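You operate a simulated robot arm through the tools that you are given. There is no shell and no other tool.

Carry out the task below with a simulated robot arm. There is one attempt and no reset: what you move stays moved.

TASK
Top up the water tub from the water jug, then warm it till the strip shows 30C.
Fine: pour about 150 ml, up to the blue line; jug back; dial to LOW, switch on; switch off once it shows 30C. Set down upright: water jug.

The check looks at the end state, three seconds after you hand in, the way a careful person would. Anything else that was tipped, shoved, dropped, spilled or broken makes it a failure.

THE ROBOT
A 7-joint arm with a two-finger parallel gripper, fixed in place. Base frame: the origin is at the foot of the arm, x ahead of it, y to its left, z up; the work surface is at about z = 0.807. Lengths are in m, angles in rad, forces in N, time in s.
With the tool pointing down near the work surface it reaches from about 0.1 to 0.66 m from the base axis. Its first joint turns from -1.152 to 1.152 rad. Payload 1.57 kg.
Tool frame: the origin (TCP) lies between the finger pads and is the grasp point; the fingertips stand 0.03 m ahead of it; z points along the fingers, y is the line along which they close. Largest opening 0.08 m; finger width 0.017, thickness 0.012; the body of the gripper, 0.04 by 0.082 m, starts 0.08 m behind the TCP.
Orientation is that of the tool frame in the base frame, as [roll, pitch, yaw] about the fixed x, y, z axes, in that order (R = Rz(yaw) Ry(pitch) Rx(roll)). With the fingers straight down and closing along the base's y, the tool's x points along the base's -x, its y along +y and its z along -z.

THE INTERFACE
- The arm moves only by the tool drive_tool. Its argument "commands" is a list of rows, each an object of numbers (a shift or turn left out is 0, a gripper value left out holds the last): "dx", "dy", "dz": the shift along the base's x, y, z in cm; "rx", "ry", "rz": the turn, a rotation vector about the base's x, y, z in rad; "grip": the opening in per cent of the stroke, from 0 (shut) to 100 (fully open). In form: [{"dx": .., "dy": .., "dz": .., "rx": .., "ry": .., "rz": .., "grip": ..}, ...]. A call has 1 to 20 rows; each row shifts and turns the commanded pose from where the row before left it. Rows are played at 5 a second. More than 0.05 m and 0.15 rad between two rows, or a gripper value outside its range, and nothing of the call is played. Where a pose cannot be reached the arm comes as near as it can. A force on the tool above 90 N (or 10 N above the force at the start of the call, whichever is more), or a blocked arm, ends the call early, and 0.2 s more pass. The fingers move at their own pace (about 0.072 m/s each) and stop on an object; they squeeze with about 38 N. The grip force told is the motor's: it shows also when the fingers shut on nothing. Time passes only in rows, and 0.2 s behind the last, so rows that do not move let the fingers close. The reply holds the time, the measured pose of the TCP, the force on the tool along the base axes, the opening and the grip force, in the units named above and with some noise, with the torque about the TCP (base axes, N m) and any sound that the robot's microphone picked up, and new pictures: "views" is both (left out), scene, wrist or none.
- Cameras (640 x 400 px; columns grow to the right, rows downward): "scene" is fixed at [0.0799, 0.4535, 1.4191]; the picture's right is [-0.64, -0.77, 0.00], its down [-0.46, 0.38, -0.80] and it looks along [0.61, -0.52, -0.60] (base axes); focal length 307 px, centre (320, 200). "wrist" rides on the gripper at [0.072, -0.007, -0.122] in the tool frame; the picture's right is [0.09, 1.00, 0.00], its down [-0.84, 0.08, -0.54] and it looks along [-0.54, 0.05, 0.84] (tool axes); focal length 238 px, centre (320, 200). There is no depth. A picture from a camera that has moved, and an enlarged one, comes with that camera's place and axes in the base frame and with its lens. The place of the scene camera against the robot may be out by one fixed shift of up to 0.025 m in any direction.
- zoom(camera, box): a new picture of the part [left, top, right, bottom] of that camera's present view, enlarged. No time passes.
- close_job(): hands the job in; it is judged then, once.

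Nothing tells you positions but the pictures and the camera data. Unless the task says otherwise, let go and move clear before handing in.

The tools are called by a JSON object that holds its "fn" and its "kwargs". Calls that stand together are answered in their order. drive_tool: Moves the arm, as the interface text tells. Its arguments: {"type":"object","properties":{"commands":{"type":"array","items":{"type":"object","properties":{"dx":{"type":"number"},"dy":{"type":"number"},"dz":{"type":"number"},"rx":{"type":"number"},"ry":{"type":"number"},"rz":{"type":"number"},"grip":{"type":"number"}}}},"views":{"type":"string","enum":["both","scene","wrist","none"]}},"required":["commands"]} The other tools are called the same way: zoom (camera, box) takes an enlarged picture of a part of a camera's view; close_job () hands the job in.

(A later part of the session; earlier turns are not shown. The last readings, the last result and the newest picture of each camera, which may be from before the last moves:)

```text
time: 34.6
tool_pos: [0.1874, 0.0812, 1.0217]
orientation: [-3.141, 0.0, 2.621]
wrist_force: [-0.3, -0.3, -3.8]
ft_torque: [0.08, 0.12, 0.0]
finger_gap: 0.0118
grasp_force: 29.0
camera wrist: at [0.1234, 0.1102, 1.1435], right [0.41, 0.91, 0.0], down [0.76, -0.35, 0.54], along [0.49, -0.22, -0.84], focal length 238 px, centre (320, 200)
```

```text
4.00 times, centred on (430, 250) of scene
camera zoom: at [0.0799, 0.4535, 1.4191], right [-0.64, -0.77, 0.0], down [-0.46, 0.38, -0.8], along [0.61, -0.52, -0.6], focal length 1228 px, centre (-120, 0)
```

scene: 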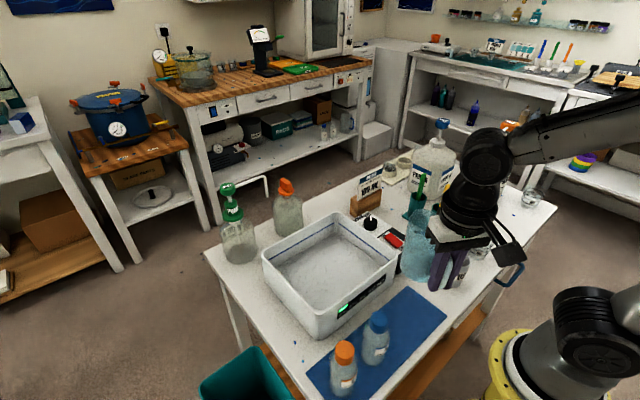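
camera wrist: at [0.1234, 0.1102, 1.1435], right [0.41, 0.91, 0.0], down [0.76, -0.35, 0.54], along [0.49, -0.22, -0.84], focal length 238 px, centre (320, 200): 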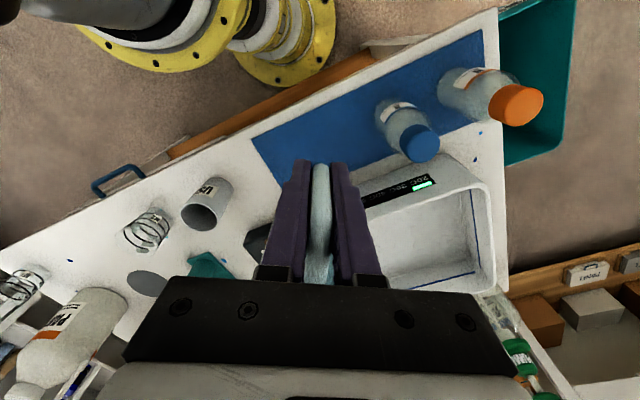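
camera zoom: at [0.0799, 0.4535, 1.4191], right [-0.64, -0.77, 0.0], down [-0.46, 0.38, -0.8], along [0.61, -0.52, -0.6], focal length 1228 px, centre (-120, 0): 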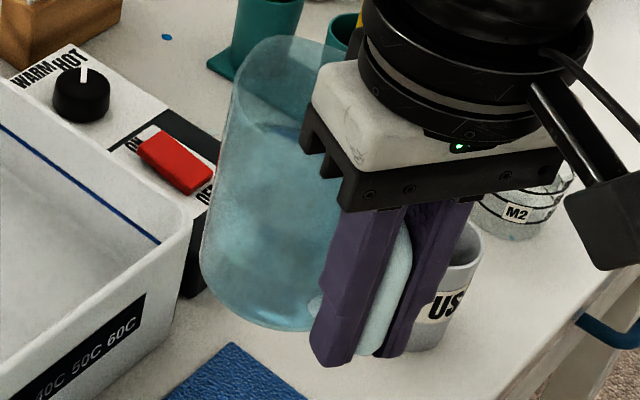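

{"fn": "drive_tool", "kwargs": {"commands": [{}], "views": "none"}}

{"fn": "drive_tool", "kwargs": {"commands": [{}], "views": "none"}}

{"fn": "drive_tool", "kwargs": {"commands": [{}], "views": "none"}}

{"fn": "drive_tool", "kwargs": {"commands": [{}], "views": "none"}}

{"fn": "drive_tool", "kwargs": {"commands": [{}], "views": "none"}}

{"fn": "drive_tool", "kwargs": {"commands": [{}], "views": "none"}}

{"fn": "drive_tool", "kwargs": {"commands": [{}], "views": "none"}}

{"fn": "drive_tool", "kwargs": {"commands": [{}], "views": "none"}}

```text
time: 35.0
tool_pos: [0.1877, 0.0813, 1.0213]
orientation: [-3.141, 0.002, 2.622]
wrist_force: [-0.3, -0.3, -3.0]
ft_torque: [0.1, 0.17, 0.0]
finger_gap: 0.0119
grasp_force: 29.5
```

```text
time: 35.4
tool_pos: [0.1884, 0.0804, 1.022]
orientation: [3.141, 0.0, 2.621]
wrist_force: [-0.2, 0.4, -3.0]
ft_torque: [0.07, 0.15, 0.02]
finger_gap: 0.0119
grasp_force: 28.8
```

```text
time: 35.8
tool_pos: [0.1879, 0.0806, 1.0217]
orientation: [-3.141, 0.0, 2.623]
wrist_force: [-0.4, 0.4, -3.8]
ft_torque: [0.09, 0.15, 0.03]
finger_gap: 0.0121
grasp_force: 29.0
```

```text
time: 36.2
tool_pos: [0.1883, 0.0816, 1.0211]
orientation: [3.141, -0.001, 2.622]
wrist_force: [-0.7, -0.4, -3.4]
ft_torque: [0.09, 0.13, -0.01]
finger_gap: 0.0119
grasp_force: 29.2
```

```text
time: 36.6
tool_pos: [0.1878, 0.0819, 1.0231]
orientation: [3.141, 0.001, 2.621]
wrist_force: [-0.7, 0.3, -3.5]
ft_torque: [0.11, 0.13, -0.01]
finger_gap: 0.012
grasp_force: 29.5
```

```text
time: 37.0
tool_pos: [0.1876, 0.0798, 1.0218]
orientation: [3.14, 0.0, 2.623]
wrist_force: [0.5, 0.1, -3.0]
ft_torque: [0.06, 0.16, 0.0]
finger_gap: 0.0119
grasp_force: 29.0
```

```text
time: 37.4
tool_pos: [0.1888, 0.0801, 1.0222]
orientation: [-3.14, -0.001, 2.622]
wrist_force: [-0.2, 0.6, -3.1]
ft_torque: [0.04, 0.16, -0.02]
finger_gap: 0.012
grasp_force: 29.0
```

```text
time: 37.8
tool_pos: [0.1882, 0.0813, 1.0231]
orientation: [-3.141, 0.001, 2.621]
wrist_force: [-0.4, 0.1, -2.9]
ft_torque: [0.08, 0.13, 0.02]
finger_gap: 0.0118
grasp_force: 28.8
```

The total weight averages 3.25 N, so after pouring 150 ml I should read about 1.8 N. Now I'll carry the jug over the tub slowly, turning the handle toward +y.

{"fn": "drive_tool", "kwargs": {"commands": [{"dx": 0.4, "dy": 0.2, "rz": -0.02}, {"dx": 0.7, "dy": 0.34, "rz": -0.035}, {"dx": 1.0, "dy": 0.49, "rz": -0.05}, {"dx": 1.3, "dy": 0.64, "rz": -0.06}, {"dx": 1.3, "dy": 0.64, "rz": -0.06}, {"dx": 1.3, "dy": 0.64, "rz": -0.06}, {"dx": 1.3, "dy": 0.64, "rz": -0.06}, {"dx": 1.3, "dy": 0.64, "rz": -0.06}, {"dx": 1.3, "dy": 0.64, "rz": -0.06}, {"dx": 1.3, "dy": 0.64, "rz": -0.06}, {"dx": 1.3, "dy": 0.64, "rz": -0.06}, {"dx": 1.3, "dy": 0.64, "rz": -0.06}, {"dx": 1.3, "dy": 0.64, "rz": -0.06}, {"dx": 1.3, "dy": 0.64, "rz": -0.06}, {"dx": 1.3, "dy": 0.64, "rz": -0.06}, {"dx": 1.3, "dy": 0.64, "rz": -0.06}, {"dx": 1.3, "dy": 0.64, "rz": -0.06}, {"dx": 1.0, "dy": 0.49, "rz": -0.05}, {"dx": 0.6, "dy": 0.29, "rz": -0.03}, {"dx": 0.3, "dy": 0.13, "rz": -0.022}]}}

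{"fn": "zoom", "kwargs": {"camera": "scene", "box": [240, 160, 440, 320]}}

{"fn": "zoom", "kwargs": {"camera": "wrist", "box": [240, 120, 400, 300]}}

```text
time: 42.0
tool_pos: [0.4102, 0.1907, 1.0224]
orientation: [-3.141, 0.001, 1.573]
wrist_force: [0.0, -0.5, -3.5]
ft_torque: [0.15, -0.01, 0.01]
finger_gap: 0.0119
grasp_force: 29.0
camera wrist: at [0.4044, 0.2616, 1.1441], right [1.0, 0.1, 0.0], down [0.08, -0.84, 0.54], along [0.05, -0.54, -0.84], focal length 238 px, centre (320, 200)
```

scene: 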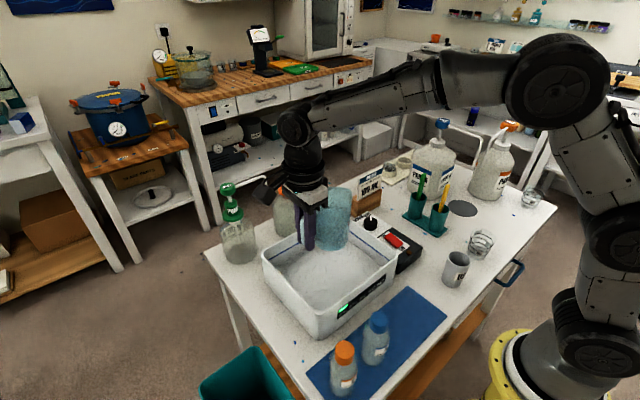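
wrist: 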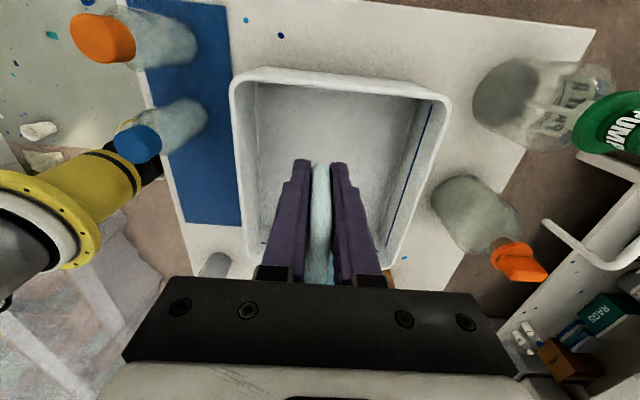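

```text
2.50 times, centred on (340, 240) of scene
camera zoom: at [0.0799, 0.4536, 1.4191], right [-0.64, -0.77, 0.0], down [-0.46, 0.38, -0.8], along [0.61, -0.52, -0.6], focal length 767 px, centre (270, 100)
```

zoom: 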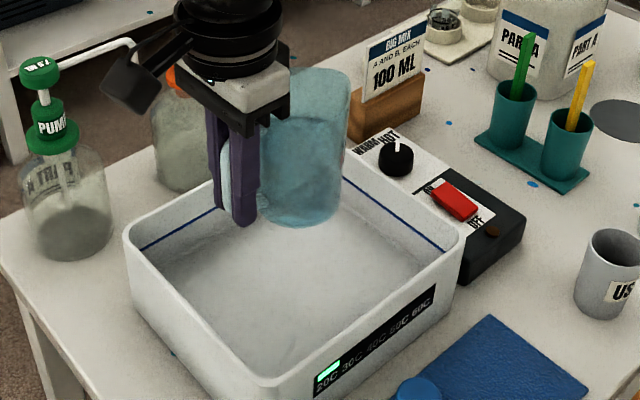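

```text
2.22 times, centred on (320, 210) of wrist
camera zoom: at [0.4044, 0.2616, 1.1441], right [1.0, 0.1, 0.0], down [0.08, -0.84, 0.54], along [0.05, -0.54, -0.84], focal length 530 px, centre (320, 178)
```

zoom: 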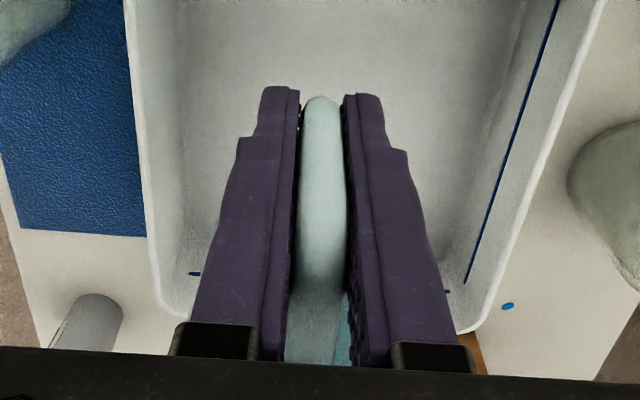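

The jug is over the tub. I'll raise it slightly, then start tilting toward −y and stop just before it pours.

{"fn": "drive_tool", "kwargs": {"commands": [{"dz": 0.3}, {"dz": 0.5}, {"dz": 0.5, "rx": 0.02}, {"dz": 0.4, "rx": 0.04}, {"dz": 0.2, "rx": 0.06}, {"rx": 0.06}, {"rx": 0.06}, {"rx": 0.06}, {"rx": 0.06}, {"rx": 0.06}, {"rx": 0.06}, {"rx": 0.06}, {"rx": 0.06}, {"rx": 0.04}, {"rx": 0.02}, {}]}}

{"fn": "zoom", "kwargs": {"camera": "scene", "box": [240, 160, 440, 320]}}

```text
time: 45.4
tool_pos: [0.4103, 0.1896, 1.0409]
orientation: [3.139, -0.661, 1.575]
wrist_force: [0.5, 0.1, -2.9]
ft_torque: [0.12, 0.02, -0.01]
finger_gap: 0.0121
grasp_force: 29.3
camera wrist: at [0.4039, 0.1715, 1.1815], right [1.0, 0.08, 0.06], down [0.08, -0.99, -0.09], along [0.05, 0.09, -0.99], focal length 238 px, centre (320, 200)
```

scene: 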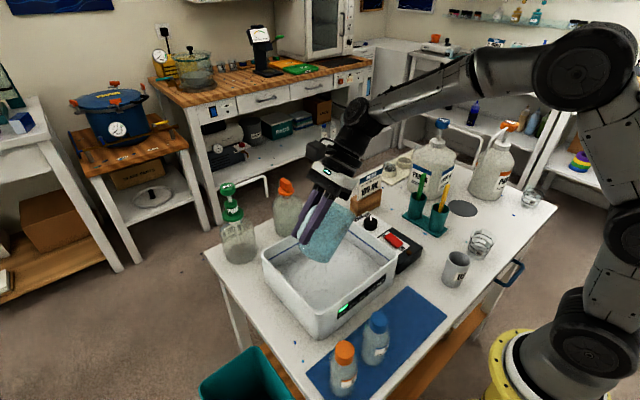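
wrist: 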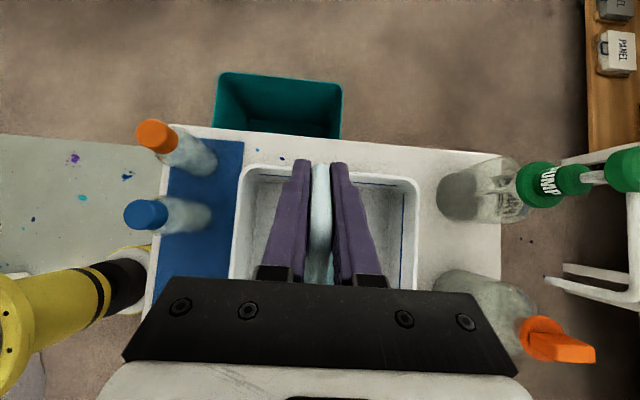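

```text
2.50 times, centred on (340, 240) of scene
camera zoom: at [0.0799, 0.4536, 1.4191], right [-0.64, -0.77, 0.0], down [-0.46, 0.38, -0.8], along [0.61, -0.52, -0.6], focal length 767 px, centre (270, 100)
```

zoom: 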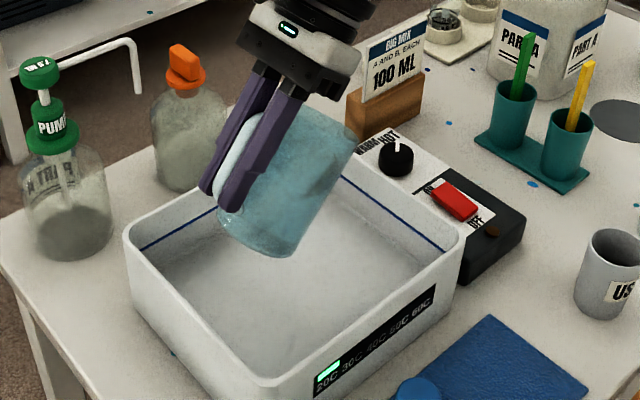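

{"fn": "drive_tool", "kwargs": {"commands": [{"rx": 0.03}, {"rx": 0.04}, {"rx": 0.03}, {"rx": 0.02}, {}], "views": "none"}}

{"fn": "zoom", "kwargs": {"camera": "scene", "box": [260, 180, 400, 280]}}

{"fn": "drive_tool", "kwargs": {"commands": [{"rx": 0.02}, {"rx": 0.02}, {"rx": 0.01}, {}], "views": "none"}}

{"fn": "zoom", "kwargs": {"camera": "scene", "box": [260, 180, 400, 280]}}

```text
time: 46.6
tool_pos: [0.4104, 0.1901, 1.0419]
orientation: [3.139, -0.779, 1.574]
wrist_force: [0.4, -0.9, -1.7]
ft_torque: [0.11, 0.02, 0.0]
finger_gap: 0.012
grasp_force: 29.2
```

```text
4.00 times, centred on (330, 230) of scene
camera zoom: at [0.0799, 0.4536, 1.4191], right [-0.64, -0.77, 0.0], down [-0.46, 0.38, -0.8], along [0.61, -0.52, -0.6], focal length 1228 px, centre (280, 80)
```

zoom: 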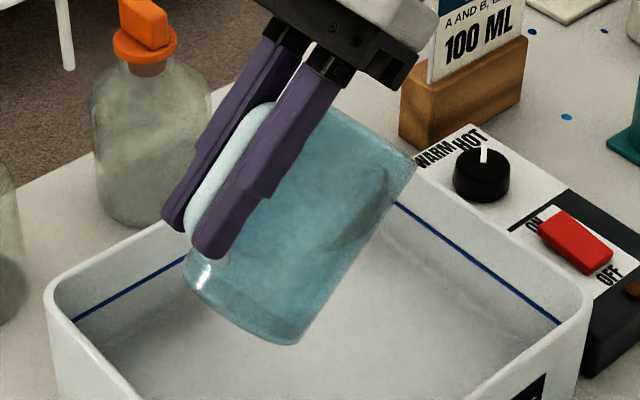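

```text
time: 47.6
tool_pos: [0.4092, 0.1895, 1.0417]
orientation: [3.137, -0.831, 1.577]
wrist_force: [-0.1, 0.3, -2.7]
ft_torque: [0.1, -0.02, -0.01]
finger_gap: 0.012
grasp_force: 29.6
```

```text
4.00 times, centred on (330, 230) of scene
camera zoom: at [0.0799, 0.4536, 1.4191], right [-0.64, -0.77, 0.0], down [-0.46, 0.38, -0.8], along [0.61, -0.52, -0.6], focal length 1228 px, centre (280, 80)
```

zoom: 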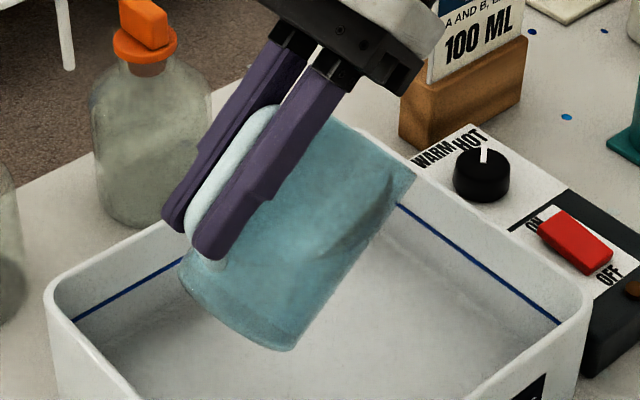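

{"fn": "drive_tool", "kwargs": {"commands": [{}], "views": "none"}}

{"fn": "drive_tool", "kwargs": {"commands": [{}], "views": "none"}}

{"fn": "drive_tool", "kwargs": {"commands": [{}], "views": "none"}}

{"fn": "drive_tool", "kwargs": {"commands": [{}], "views": "none"}}

{"fn": "drive_tool", "kwargs": {"commands": [{}], "views": "none"}}

{"fn": "drive_tool", "kwargs": {"commands": [{}], "views": "scene"}}

{"fn": "zoom", "kwargs": {"camera": "scene", "box": [260, 180, 400, 280]}}

```text
time: 48.0
tool_pos: [0.4094, 0.1898, 1.0401]
orientation: [3.139, -0.83, 1.577]
wrist_force: [0.2, 0.6, -2.2]
ft_torque: [0.06, -0.02, 0.0]
finger_gap: 0.0116
grasp_force: 28.9
```

```text
time: 48.4
tool_pos: [0.4097, 0.1896, 1.0416]
orientation: [3.139, -0.83, 1.575]
wrist_force: [0.4, -0.3, -3.0]
ft_torque: [0.11, -0.01, -0.01]
finger_gap: 0.0117
grasp_force: 29.3
```

```text
time: 48.8
tool_pos: [0.4093, 0.189, 1.0397]
orientation: [3.138, -0.832, 1.576]
wrist_force: [-0.3, 0.0, -2.4]
ft_torque: [0.1, -0.02, 0.01]
finger_gap: 0.0122
grasp_force: 29.1
```

```text
time: 49.2
tool_pos: [0.4081, 0.1894, 1.0418]
orientation: [3.138, -0.831, 1.576]
wrist_force: [-0.1, -0.4, -3.4]
ft_torque: [0.07, 0.0, 0.0]
finger_gap: 0.0117
grasp_force: 29.5
```

```text
time: 49.6
tool_pos: [0.4094, 0.1894, 1.0413]
orientation: [3.138, -0.83, 1.578]
wrist_force: [-0.4, 0.4, -2.8]
ft_torque: [0.07, -0.02, 0.04]
finger_gap: 0.0119
grasp_force: 29.3
```

```text
time: 50.0
tool_pos: [0.4108, 0.1907, 1.0411]
orientation: [3.138, -0.831, 1.576]
wrist_force: [-0.7, -0.2, -3.2]
ft_torque: [0.1, 0.0, 0.0]
finger_gap: 0.0119
grasp_force: 28.9
```

scene: 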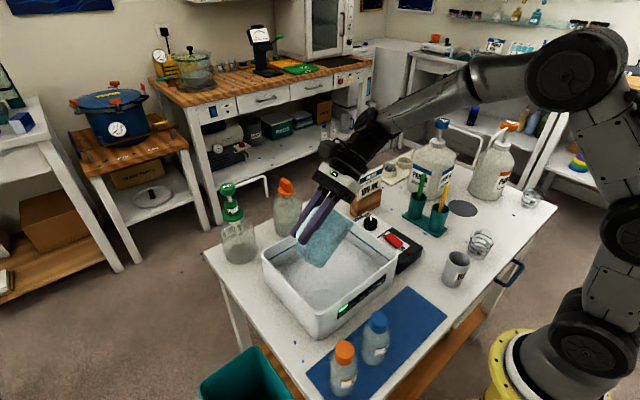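

```text
4.00 times, centred on (330, 230) of scene
camera zoom: at [0.0799, 0.4536, 1.4191], right [-0.64, -0.77, 0.0], down [-0.46, 0.38, -0.8], along [0.61, -0.52, -0.6], focal length 1228 px, centre (280, 80)
```

zoom: 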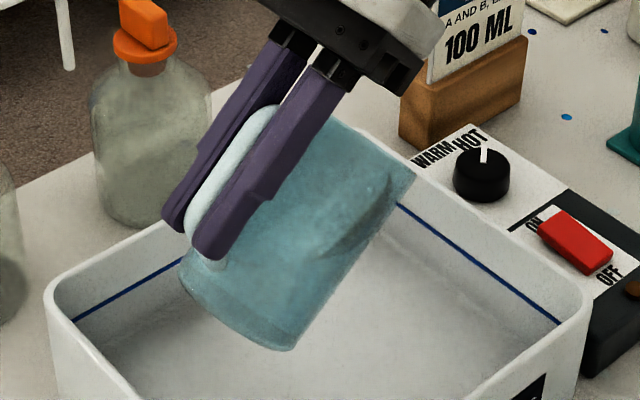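

{"fn": "drive_tool", "kwargs": {"commands": [{"rx": 0.02}, {"rx": 0.03}, {"rx": 0.01}, {}], "views": "none"}}

{"fn": "zoom", "kwargs": {"camera": "scene", "box": [260, 180, 400, 280]}}

{"fn": "drive_tool", "kwargs": {"commands": [{}], "views": "none"}}

{"fn": "drive_tool", "kwargs": {"commands": [{}], "views": "none"}}

{"fn": "drive_tool", "kwargs": {"commands": [{}], "views": "none"}}

{"fn": "drive_tool", "kwargs": {"commands": [{}], "views": "none"}}

{"fn": "drive_tool", "kwargs": {"commands": [{}], "views": "none"}}

{"fn": "drive_tool", "kwargs": {"commands": [{}], "views": "wrist"}}

```text
time: 51.0
tool_pos: [0.4098, 0.1899, 1.0407]
orientation: [3.139, -0.89, 1.575]
wrist_force: [-0.4, 0.0, -2.7]
ft_torque: [0.07, 0.0, -0.01]
finger_gap: 0.0117
grasp_force: 29.2
```

```text
4.00 times, centred on (330, 230) of scene
camera zoom: at [0.0799, 0.4536, 1.4191], right [-0.64, -0.77, 0.0], down [-0.46, 0.38, -0.8], along [0.61, -0.52, -0.6], focal length 1228 px, centre (280, 80)
```

zoom: 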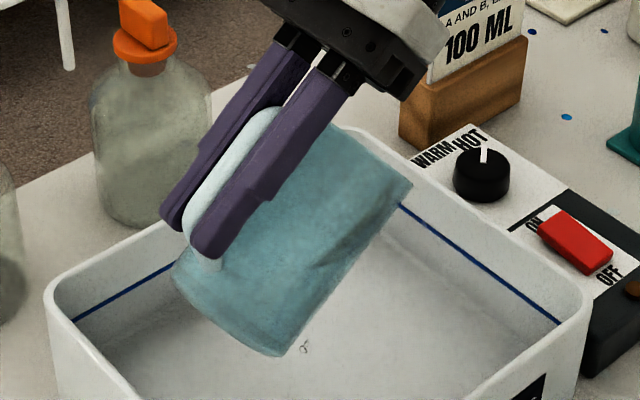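

```text
time: 51.4
tool_pos: [0.4103, 0.1888, 1.0423]
orientation: [3.139, -0.889, 1.576]
wrist_force: [0.6, 0.2, -2.8]
ft_torque: [0.08, 0.01, 0.03]
finger_gap: 0.0118
grasp_force: 29.2
```

```text
time: 51.8
tool_pos: [0.4106, 0.1892, 1.0426]
orientation: [3.138, -0.89, 1.576]
wrist_force: [-0.1, 0.5, -2.8]
ft_torque: [0.09, 0.02, -0.02]
finger_gap: 0.0118
grasp_force: 29.5
```

```text
time: 52.2
tool_pos: [0.4101, 0.1891, 1.0418]
orientation: [3.137, -0.89, 1.577]
wrist_force: [-0.1, 0.4, -2.3]
ft_torque: [0.07, 0.03, 0.0]
finger_gap: 0.0121
grasp_force: 29.1
```

```text
time: 52.6
tool_pos: [0.4095, 0.1899, 1.0424]
orientation: [3.139, -0.89, 1.576]
wrist_force: [-1.0, -0.3, -2.9]
ft_torque: [0.09, -0.01, -0.02]
finger_gap: 0.0117
grasp_force: 28.9
```

```text
time: 53.0
tool_pos: [0.4088, 0.1898, 1.042]
orientation: [3.138, -0.891, 1.576]
wrist_force: [0.7, -0.5, -3.0]
ft_torque: [0.08, 0.02, -0.02]
finger_gap: 0.0118
grasp_force: 29.4
```

```text
time: 53.4
tool_pos: [0.4099, 0.1899, 1.0407]
orientation: [3.138, -0.888, 1.576]
wrist_force: [-0.1, 0.2, -3.3]
ft_torque: [0.1, -0.01, 0.0]
finger_gap: 0.0117
grasp_force: 29.2
camera wrist: at [0.4039, 0.1397, 1.1738], right [1.0, 0.06, 0.07], down [0.08, -0.95, -0.31], along [0.05, 0.31, -0.95], focal length 238 px, centre (320, 200)
```

wrist: 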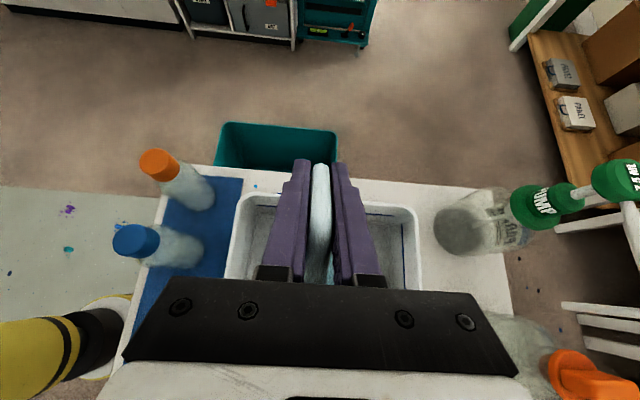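

A small drip has appeared, so pouring is about to start. I'll continue in small increments.

{"fn": "drive_tool", "kwargs": {"commands": [{"rx": 0.02}, {"rx": 0.03}, {"rx": 0.01}], "views": "none"}}

{"fn": "zoom", "kwargs": {"camera": "scene", "box": [260, 180, 400, 280]}}

{"fn": "drive_tool", "kwargs": {"commands": [{}, {}], "views": "none"}}

{"fn": "drive_tool", "kwargs": {"commands": [{"rx": 0.02}, {"rx": 0.03}, {"rx": 0.01}], "views": "none"}}

{"fn": "zoom", "kwargs": {"camera": "scene", "box": [260, 180, 400, 280]}}

{"fn": "drive_tool", "kwargs": {"commands": [{}], "views": "none"}}

{"fn": "drive_tool", "kwargs": {"commands": [{}], "views": "none"}}

{"fn": "drive_tool", "kwargs": {"commands": [{}], "views": "none"}}

{"fn": "zoom", "kwargs": {"camera": "scene", "box": [260, 180, 400, 280]}}

```text
time: 54.2
tool_pos: [0.4103, 0.1905, 1.0405]
orientation: [3.136, -0.95, 1.576]
wrist_force: [-0.2, 0.3, -2.5]
ft_torque: [0.06, 0.0, -0.01]
finger_gap: 0.0121
grasp_force: 28.6
```

```text
4.00 times, centred on (330, 230) of scene
camera zoom: at [0.0799, 0.4536, 1.4191], right [-0.64, -0.77, 0.0], down [-0.46, 0.38, -0.8], along [0.61, -0.52, -0.6], focal length 1228 px, centre (280, 80)
```

zoom: 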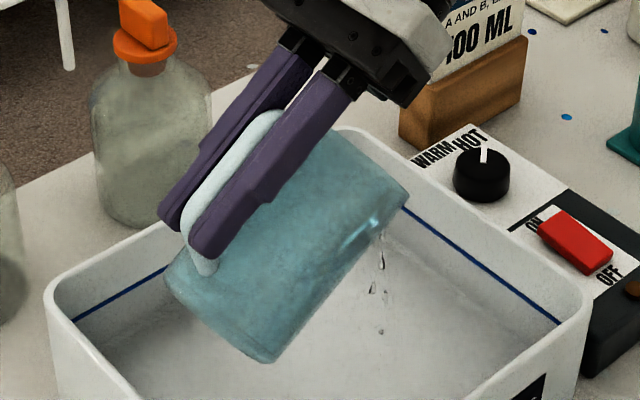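

```text
time: 54.8
tool_pos: [0.4101, 0.1904, 1.0408]
orientation: [3.136, -0.95, 1.574]
wrist_force: [0.0, -0.1, -1.8]
ft_torque: [0.08, 0.01, 0.01]
finger_gap: 0.0121
grasp_force: 29.3
```

```text
time: 55.6
tool_pos: [0.4102, 0.19, 1.0409]
orientation: [3.137, -1.01, 1.577]
wrist_force: [-0.1, -0.6, -2.2]
ft_torque: [0.03, 0.0, 0.0]
finger_gap: 0.0119
grasp_force: 29.2
```

```text
4.00 times, centred on (330, 230) of scene
camera zoom: at [0.0799, 0.4536, 1.4191], right [-0.64, -0.77, 0.0], down [-0.46, 0.38, -0.8], along [0.61, -0.52, -0.6], focal length 1228 px, centre (280, 80)
```

zoom: 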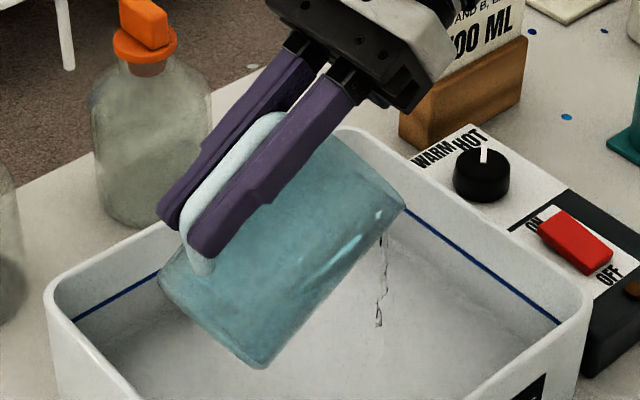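

```text
time: 56.0
tool_pos: [0.4099, 0.1909, 1.0406]
orientation: [3.136, -1.011, 1.578]
wrist_force: [0.2, 0.1, -2.2]
ft_torque: [0.05, 0.04, 0.04]
finger_gap: 0.0117
grasp_force: 29.6
```

```text
time: 56.4
tool_pos: [0.4101, 0.1907, 1.0421]
orientation: [3.136, -1.012, 1.579]
wrist_force: [-0.4, 0.1, -3.1]
ft_torque: [0.07, -0.03, -0.02]
finger_gap: 0.0119
grasp_force: 29.0
```

```text
time: 56.8
tool_pos: [0.411, 0.1881, 1.0406]
orientation: [3.137, -1.01, 1.577]
wrist_force: [0.1, -0.5, -2.1]
ft_torque: [0.06, -0.01, -0.03]
finger_gap: 0.012
grasp_force: 29.3
```

```text
4.00 times, centred on (330, 230) of scene
camera zoom: at [0.0799, 0.4536, 1.4191], right [-0.64, -0.77, 0.0], down [-0.46, 0.38, -0.8], along [0.61, -0.52, -0.6], focal length 1228 px, centre (280, 80)
```

zoom: 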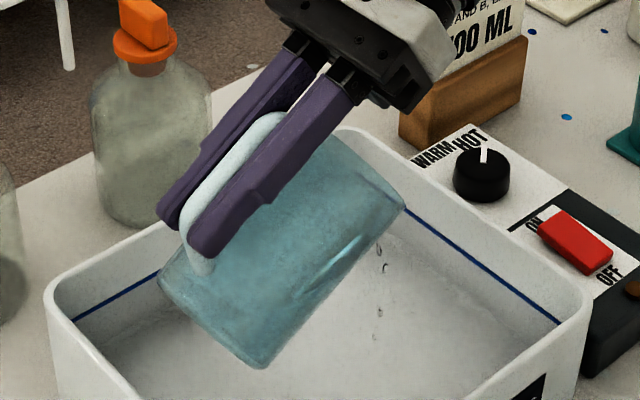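

It pours cleanly into the tub. By the angle geometry about 60 ml is out. I'll continue to about 1.13 rad and let it settle.

{"fn": "drive_tool", "kwargs": {"commands": [{"rx": 0.02}, {"rx": 0.03}, {"rx": 0.01}, {}, {}, {}, {}, {}], "views": "none"}}

{"fn": "drive_tool", "kwargs": {"commands": [{"rx": 0.02}, {"rx": 0.03}, {"rx": 0.01}, {}, {}], "views": "none"}}

{"fn": "zoom", "kwargs": {"camera": "scene", "box": [260, 180, 400, 280]}}

{"fn": "drive_tool", "kwargs": {"commands": [{}, {}, {}], "views": "none"}}

{"fn": "drive_tool", "kwargs": {"commands": [{}], "views": "none"}}

{"fn": "drive_tool", "kwargs": {"commands": [{}], "views": "none"}}

{"fn": "drive_tool", "kwargs": {"commands": [{}], "views": "none"}}

{"fn": "drive_tool", "kwargs": {"commands": [{}], "views": "none"}}

{"fn": "drive_tool", "kwargs": {"commands": [{}], "views": "none"}}

{"fn": "zoom", "kwargs": {"camera": "scene", "box": [260, 180, 400, 280]}}

```text
time: 58.6
tool_pos: [0.4105, 0.1895, 1.0415]
orientation: [3.136, -1.069, 1.578]
wrist_force: [-0.1, 0.9, -2.2]
ft_torque: [0.03, 0.02, -0.02]
finger_gap: 0.0116
grasp_force: 29.3
```

```text
time: 59.8
tool_pos: [0.4104, 0.1901, 1.0398]
orientation: [3.133, -1.132, 1.579]
wrist_force: [-0.2, 0.2, -1.6]
ft_torque: [0.03, -0.05, 0.01]
finger_gap: 0.0119
grasp_force: 29.0
```

```text
4.00 times, centred on (330, 230) of scene
camera zoom: at [0.0799, 0.4536, 1.4191], right [-0.64, -0.77, 0.0], down [-0.46, 0.38, -0.8], along [0.61, -0.52, -0.6], focal length 1228 px, centre (280, 80)
```

zoom: 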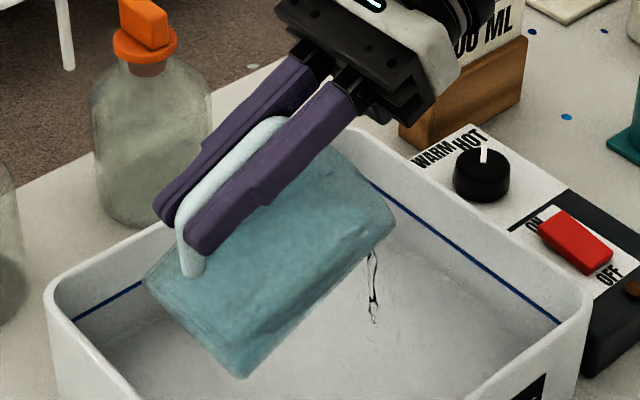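

```text
time: 60.6
tool_pos: [0.4111, 0.191, 1.0418]
orientation: [3.134, -1.133, 1.581]
wrist_force: [0.6, 0.3, -1.3]
ft_torque: [0.04, -0.02, 0.01]
finger_gap: 0.0118
grasp_force: 29.2
```

```text
time: 61.0
tool_pos: [0.4103, 0.1887, 1.0414]
orientation: [3.135, -1.131, 1.58]
wrist_force: [0.2, 0.4, -0.7]
ft_torque: [0.07, 0.01, 0.01]
finger_gap: 0.012
grasp_force: 29.0
```

```text
time: 61.4
tool_pos: [0.4105, 0.1901, 1.0412]
orientation: [3.135, -1.133, 1.58]
wrist_force: [0.2, -0.1, -1.4]
ft_torque: [0.05, 0.02, 0.01]
finger_gap: 0.0118
grasp_force: 29.4
```

```text
time: 61.8
tool_pos: [0.4107, 0.1897, 1.0414]
orientation: [3.134, -1.131, 1.58]
wrist_force: [0.2, 0.1, -2.3]
ft_torque: [0.03, 0.02, 0.0]
finger_gap: 0.0118
grasp_force: 28.9
```

```text
time: 62.2
tool_pos: [0.4108, 0.1907, 1.0414]
orientation: [3.136, -1.132, 1.577]
wrist_force: [-0.5, 0.0, -2.5]
ft_torque: [0.05, 0.01, 0.01]
finger_gap: 0.0119
grasp_force: 29.3
```

```text
time: 62.6
tool_pos: [0.4112, 0.1895, 1.0411]
orientation: [3.133, -1.131, 1.579]
wrist_force: [-0.2, -0.3, -2.1]
ft_torque: [0.01, 0.0, 0.01]
finger_gap: 0.0119
grasp_force: 29.2
```

```text
4.00 times, centred on (330, 230) of scene
camera zoom: at [0.0799, 0.4536, 1.4191], right [-0.64, -0.77, 0.0], down [-0.46, 0.38, -0.8], along [0.61, -0.52, -0.6], focal length 1228 px, centre (280, 80)
```

zoom: 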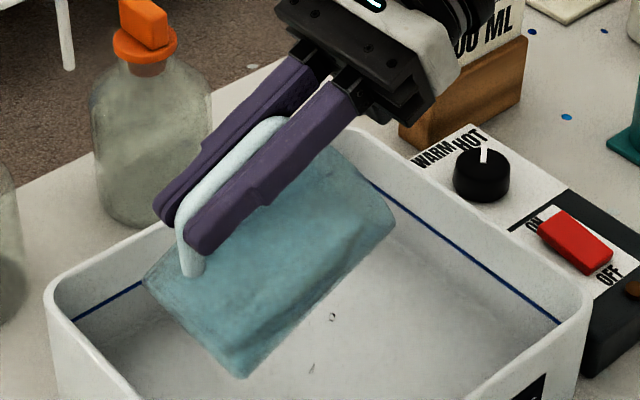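

{"fn": "drive_tool", "kwargs": {"commands": [{}], "views": "none"}}

{"fn": "drive_tool", "kwargs": {"commands": [{}], "views": "none"}}

{"fn": "drive_tool", "kwargs": {"commands": [{}], "views": "none"}}

{"fn": "drive_tool", "kwargs": {"commands": [{}], "views": "none"}}

{"fn": "drive_tool", "kwargs": {"commands": [{}], "views": "none"}}

{"fn": "drive_tool", "kwargs": {"commands": [{}], "views": "none"}}

{"fn": "drive_tool", "kwargs": {"commands": [{}], "views": "none"}}

{"fn": "drive_tool", "kwargs": {"commands": [{}], "views": "scene"}}

{"fn": "zoom", "kwargs": {"camera": "scene", "box": [345, 210, 405, 260]}}

{"fn": "zoom", "kwargs": {"camera": "scene", "box": [262, 235, 312, 275]}}

```text
time: 63.0
tool_pos: [0.4102, 0.1892, 1.0402]
orientation: [3.135, -1.132, 1.578]
wrist_force: [0.4, 0.1, -1.8]
ft_torque: [0.02, -0.01, 0.02]
finger_gap: 0.012
grasp_force: 29.7
```

```text
time: 63.4
tool_pos: [0.4098, 0.1897, 1.0417]
orientation: [3.134, -1.13, 1.58]
wrist_force: [-0.2, 0.0, -1.8]
ft_torque: [0.02, 0.01, 0.02]
finger_gap: 0.0119
grasp_force: 29.3
```

```text
time: 63.8
tool_pos: [0.4089, 0.1893, 1.0407]
orientation: [3.133, -1.131, 1.578]
wrist_force: [-0.1, 0.1, -2.7]
ft_torque: [0.03, 0.0, -0.04]
finger_gap: 0.012
grasp_force: 29.1
```

```text
time: 64.2
tool_pos: [0.4113, 0.1894, 1.0415]
orientation: [3.135, -1.133, 1.578]
wrist_force: [-0.3, -0.1, -1.6]
ft_torque: [0.05, -0.04, -0.02]
finger_gap: 0.0117
grasp_force: 29.4
```

```text
time: 64.6
tool_pos: [0.4114, 0.1903, 1.0414]
orientation: [3.136, -1.129, 1.579]
wrist_force: [0.2, 0.1, -1.6]
ft_torque: [0.02, -0.01, -0.02]
finger_gap: 0.012
grasp_force: 28.9
```

```text
time: 65.0
tool_pos: [0.4097, 0.1909, 1.0408]
orientation: [3.135, -1.13, 1.58]
wrist_force: [-0.2, -0.1, -0.9]
ft_torque: [0.02, -0.03, -0.01]
finger_gap: 0.0117
grasp_force: 29.3
```

```text
time: 65.4
tool_pos: [0.4109, 0.1895, 1.0418]
orientation: [3.134, -1.13, 1.581]
wrist_force: [-0.7, -0.2, -1.4]
ft_torque: [0.0, 0.01, 0.02]
finger_gap: 0.0117
grasp_force: 29.5
```

```text
time: 65.8
tool_pos: [0.4105, 0.189, 1.042]
orientation: [3.134, -1.131, 1.58]
wrist_force: [0.3, 0.3, -1.1]
ft_torque: [0.04, -0.01, 0.0]
finger_gap: 0.0118
grasp_force: 29.1
```

scene: 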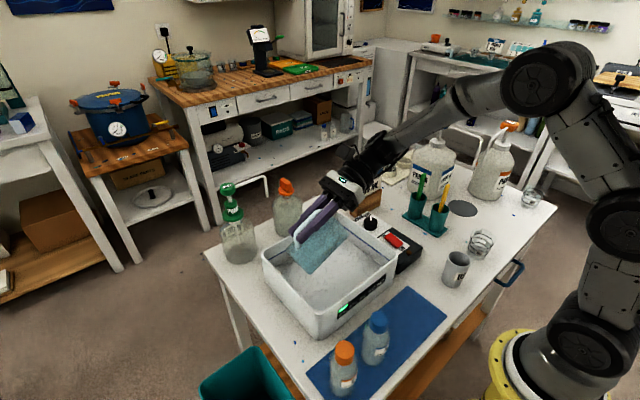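

```text
8.00 times, centred on (375, 235) of scene
camera zoom: at [0.0799, 0.4536, 1.4191], right [-0.64, -0.77, 0.0], down [-0.46, 0.38, -0.8], along [0.61, -0.52, -0.6], focal length 2456 px, centre (-120, -80)
```

zoom: 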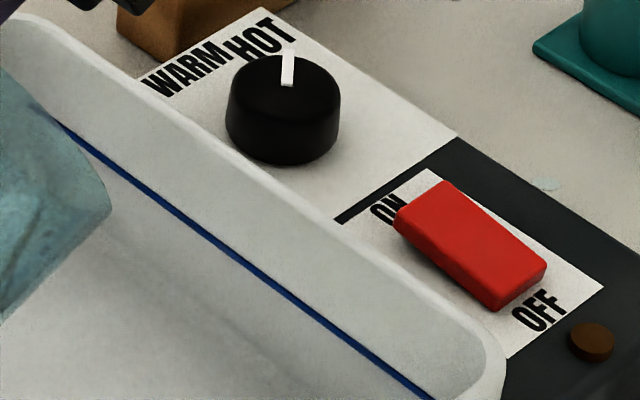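

```text
10.00 times, centred on (287, 255) of scene
camera zoom: at [0.0799, 0.4536, 1.4191], right [-0.64, -0.77, 0.0], down [-0.46, 0.38, -0.8], along [0.61, -0.52, -0.6], focal length 3069 px, centre (650, -350)
```

zoom: 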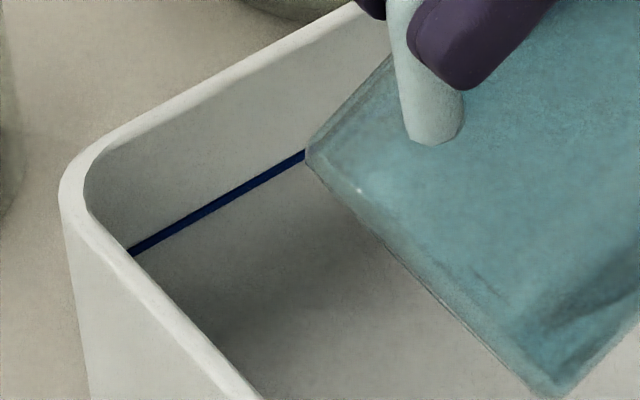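

The force now averages about 1.65 N, which suggests 140–150 ml has been poured. I'll tilt back to stop the flow and inspect the level against the blue line.

{"fn": "drive_tool", "kwargs": {"commands": [{"rx": -0.02}, {"rx": -0.04}, {"rx": -0.06}, {"rx": -0.06}, {"rx": -0.06}, {"rx": -0.06}, {"rx": -0.06}, {"rx": -0.06}, {"rx": -0.06}, {"rx": -0.06}, {"rx": -0.06}, {"rx": -0.06}, {"rx": -0.06}, {"rx": -0.06}, {"rx": -0.06}, {"rx": -0.06}, {"rx": -0.06}, {"rx": -0.06}, {"rx": -0.06}, {"rx": -0.04}], "views": "none"}}

{"fn": "drive_tool", "kwargs": {"commands": [{"rx": -0.02}, {}, {}]}}

{"fn": "zoom", "kwargs": {"camera": "scene", "box": [240, 190, 440, 340]}}

{"fn": "zoom", "kwargs": {"camera": "scene", "box": [345, 210, 405, 260]}}

{"fn": "zoom", "kwargs": {"camera": "scene", "box": [262, 230, 312, 275]}}

{"fn": "zoom", "kwargs": {"camera": "wrist", "box": [220, 60, 460, 290]}}

```text
time: 70.0
tool_pos: [0.4106, 0.1904, 1.0416]
orientation: [3.141, -0.008, 1.574]
wrist_force: [-0.1, 0.4, -0.9]
ft_torque: [0.08, -0.01, 0.04]
finger_gap: 0.0117
grasp_force: 29.6
```

```text
time: 70.8
tool_pos: [0.4106, 0.1892, 1.0421]
orientation: [3.141, 0.01, 1.575]
wrist_force: [0.0, 0.1, -2.0]
ft_torque: [0.09, -0.01, 0.01]
finger_gap: 0.0116
grasp_force: 29.4
camera wrist: at [0.4043, 0.2626, 1.1624], right [1.0, 0.1, 0.0], down [0.08, -0.83, 0.55], along [0.05, -0.55, -0.83], focal length 238 px, centre (320, 200)
```

scene: 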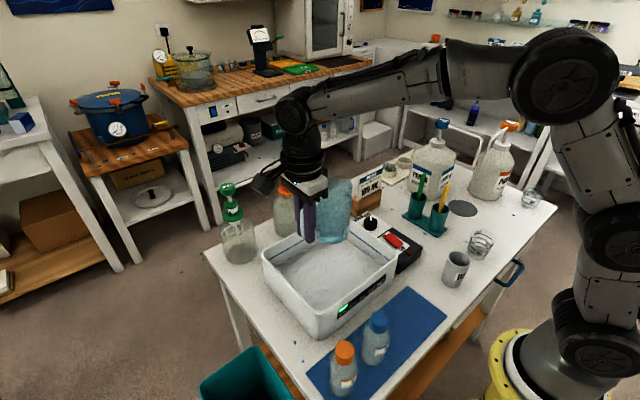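
wrist: 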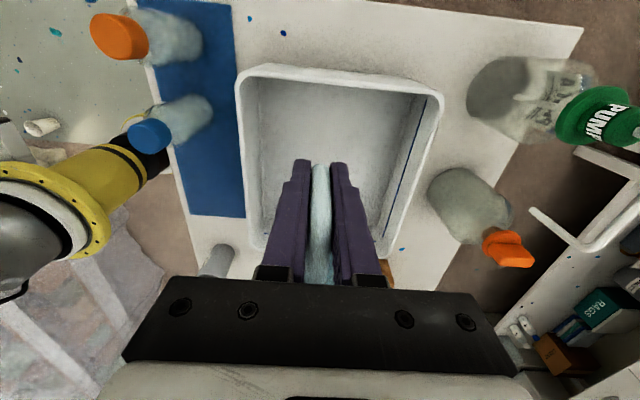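

```text
2.67 times, centred on (340, 265) of scene
camera zoom: at [0.0799, 0.4536, 1.4191], right [-0.64, -0.77, 0.0], down [-0.46, 0.38, -0.8], along [0.61, -0.52, -0.6], focal length 818 px, centre (267, 27)
```

zoom: 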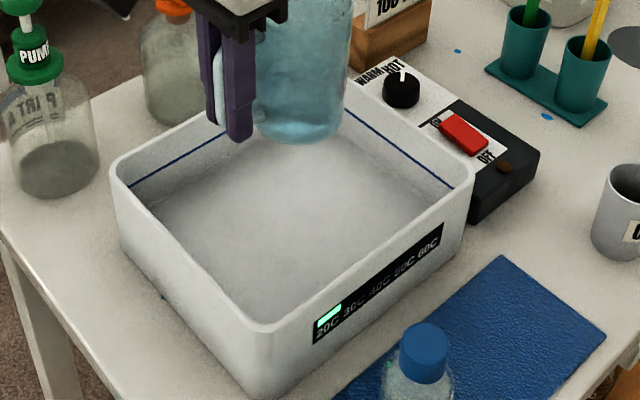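

```text
8.00 times, centred on (375, 235) of scene
camera zoom: at [0.0799, 0.4536, 1.4191], right [-0.64, -0.77, 0.0], down [-0.46, 0.38, -0.8], along [0.61, -0.52, -0.6], focal length 2456 px, centre (-120, -80)
```

zoom: 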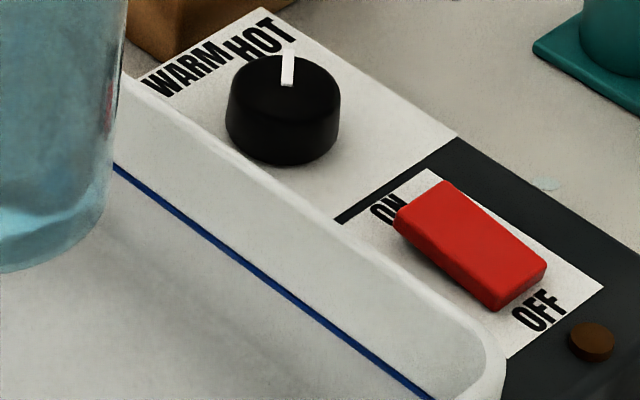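

```text
8.89 times, centred on (287, 252) of scene
camera zoom: at [0.0799, 0.4536, 1.4191], right [-0.64, -0.77, 0.0], down [-0.46, 0.38, -0.8], along [0.61, -0.52, -0.6], focal length 2728 px, centre (613, -267)
```

zoom: 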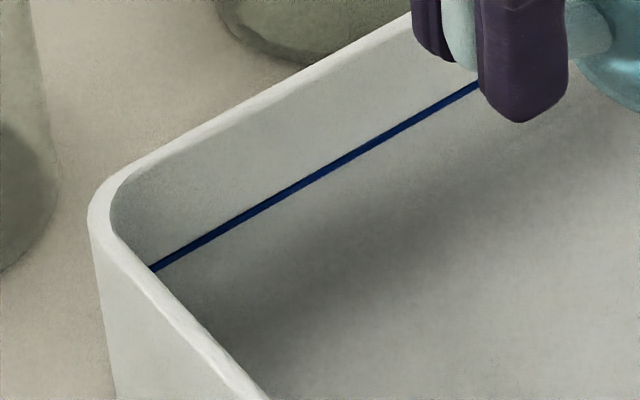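

```text
1.74 times, centred on (340, 175) of wrist
camera zoom: at [0.4043, 0.2626, 1.1624], right [1.0, 0.1, 0.0], down [0.08, -0.83, 0.55], along [0.05, -0.55, -0.83], focal length 414 px, centre (285, 244)
```

zoom: 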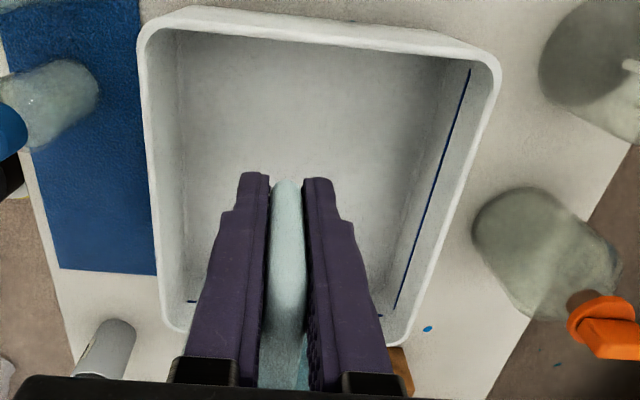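

{"fn": "drive_tool", "kwargs": {"commands": [{}], "views": "none"}}

{"fn": "drive_tool", "kwargs": {"commands": [{}], "views": "none"}}

{"fn": "drive_tool", "kwargs": {"commands": [{}], "views": "none"}}

{"fn": "drive_tool", "kwargs": {"commands": [{}], "views": "none"}}

{"fn": "drive_tool", "kwargs": {"commands": [{}], "views": "none"}}

{"fn": "drive_tool", "kwargs": {"commands": [{}], "views": "none"}}

{"fn": "drive_tool", "kwargs": {"commands": [{}], "views": "none"}}

{"fn": "drive_tool", "kwargs": {"commands": [{}], "views": "none"}}

{"fn": "drive_tool", "kwargs": {"commands": [{}], "views": "none"}}

{"fn": "drive_tool", "kwargs": {"commands": [{}], "views": "none"}}

{"fn": "zoom", "kwargs": {"camera": "scene", "box": [300, 160, 370, 260]}}

```text
time: 71.2
tool_pos: [0.4104, 0.1899, 1.0418]
orientation: [-3.141, 0.01, 1.573]
wrist_force: [-0.2, -0.4, -1.9]
ft_torque: [0.05, -0.01, -0.01]
finger_gap: 0.0118
grasp_force: 28.8
```

```text
time: 71.6
tool_pos: [0.4096, 0.1899, 1.0419]
orientation: [-3.141, 0.01, 1.575]
wrist_force: [-0.5, -1.0, -2.1]
ft_torque: [0.12, 0.0, -0.02]
finger_gap: 0.0121
grasp_force: 28.8
```

```text
time: 72.0
tool_pos: [0.4101, 0.1885, 1.0421]
orientation: [-3.141, 0.01, 1.575]
wrist_force: [-0.5, 0.3, -1.3]
ft_torque: [0.12, 0.03, 0.04]
finger_gap: 0.0118
grasp_force: 29.3
```

```text
time: 72.4
tool_pos: [0.4107, 0.1886, 1.0406]
orientation: [3.141, 0.012, 1.574]
wrist_force: [0.0, -0.1, -1.7]
ft_torque: [0.07, 0.01, -0.02]
finger_gap: 0.0119
grasp_force: 29.3
```

```text
time: 72.8
tool_pos: [0.4102, 0.1895, 1.0415]
orientation: [-3.141, 0.012, 1.573]
wrist_force: [0.1, -0.4, -1.4]
ft_torque: [0.13, 0.01, 0.01]
finger_gap: 0.0121
grasp_force: 29.2
```

```text
time: 73.2
tool_pos: [0.4094, 0.1889, 1.0414]
orientation: [3.141, 0.011, 1.574]
wrist_force: [0.6, 0.7, -2.3]
ft_torque: [0.1, -0.02, -0.01]
finger_gap: 0.0119
grasp_force: 28.7
```

```text
time: 73.6
tool_pos: [0.4107, 0.1897, 1.0412]
orientation: [-3.141, 0.011, 1.572]
wrist_force: [-0.6, 0.3, -1.1]
ft_torque: [0.07, 0.01, 0.02]
finger_gap: 0.0118
grasp_force: 29.7
```

```text
time: 74.0
tool_pos: [0.4092, 0.188, 1.042]
orientation: [3.141, 0.011, 1.575]
wrist_force: [-0.6, -0.4, -2.6]
ft_torque: [0.08, -0.01, -0.02]
finger_gap: 0.012
grasp_force: 28.8
```

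```text
time: 74.4
tool_pos: [0.4105, 0.1902, 1.0427]
orientation: [-3.14, 0.011, 1.575]
wrist_force: [-0.5, 0.9, -2.1]
ft_torque: [0.09, -0.01, 0.01]
finger_gap: 0.0116
grasp_force: 29.7
```

```text
time: 74.8
tool_pos: [0.4101, 0.189, 1.042]
orientation: [3.141, 0.011, 1.574]
wrist_force: [-0.5, 0.5, -2.3]
ft_torque: [0.12, 0.02, -0.01]
finger_gap: 0.0117
grasp_force: 28.9
```

```text
4.00 times, centred on (335, 210) of scene
camera zoom: at [0.0799, 0.4535, 1.4191], right [-0.64, -0.77, 0.0], down [-0.46, 0.38, -0.8], along [0.61, -0.52, -0.6], focal length 1228 px, centre (260, 160)
```

zoom: 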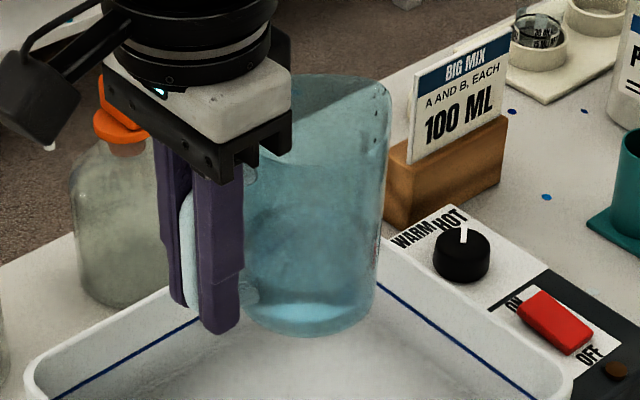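

{"fn": "zoom", "kwargs": {"camera": "scene", "box": [320, 170, 370, 250]}}

{"fn": "zoom", "kwargs": {"camera": "scene", "box": [330, 225, 400, 285]}}

```text
5.00 times, centred on (345, 210) of scene
camera zoom: at [0.0799, 0.4535, 1.4191], right [-0.64, -0.77, 0.0], down [-0.46, 0.38, -0.8], along [0.61, -0.52, -0.6], focal length 1535 px, centre (195, 150)
```

zoom: 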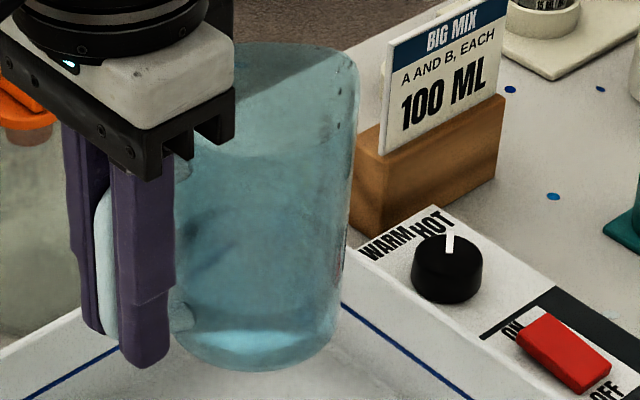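

```text
6.67 times, centred on (365, 255) of scene
camera zoom: at [0.0799, 0.4535, 1.4191], right [-0.64, -0.77, 0.0], down [-0.46, 0.38, -0.8], along [0.61, -0.52, -0.6], focal length 2046 px, centre (20, -167)
```

zoom: 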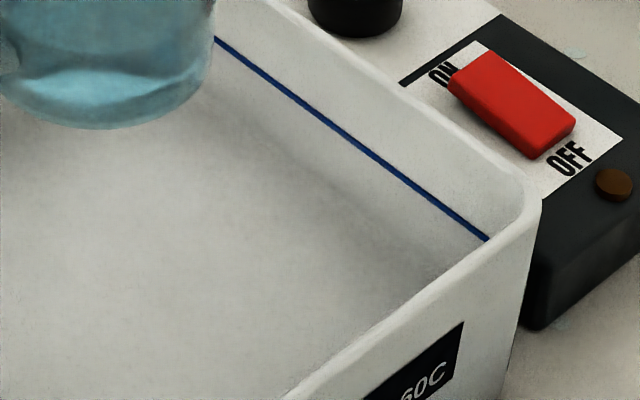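

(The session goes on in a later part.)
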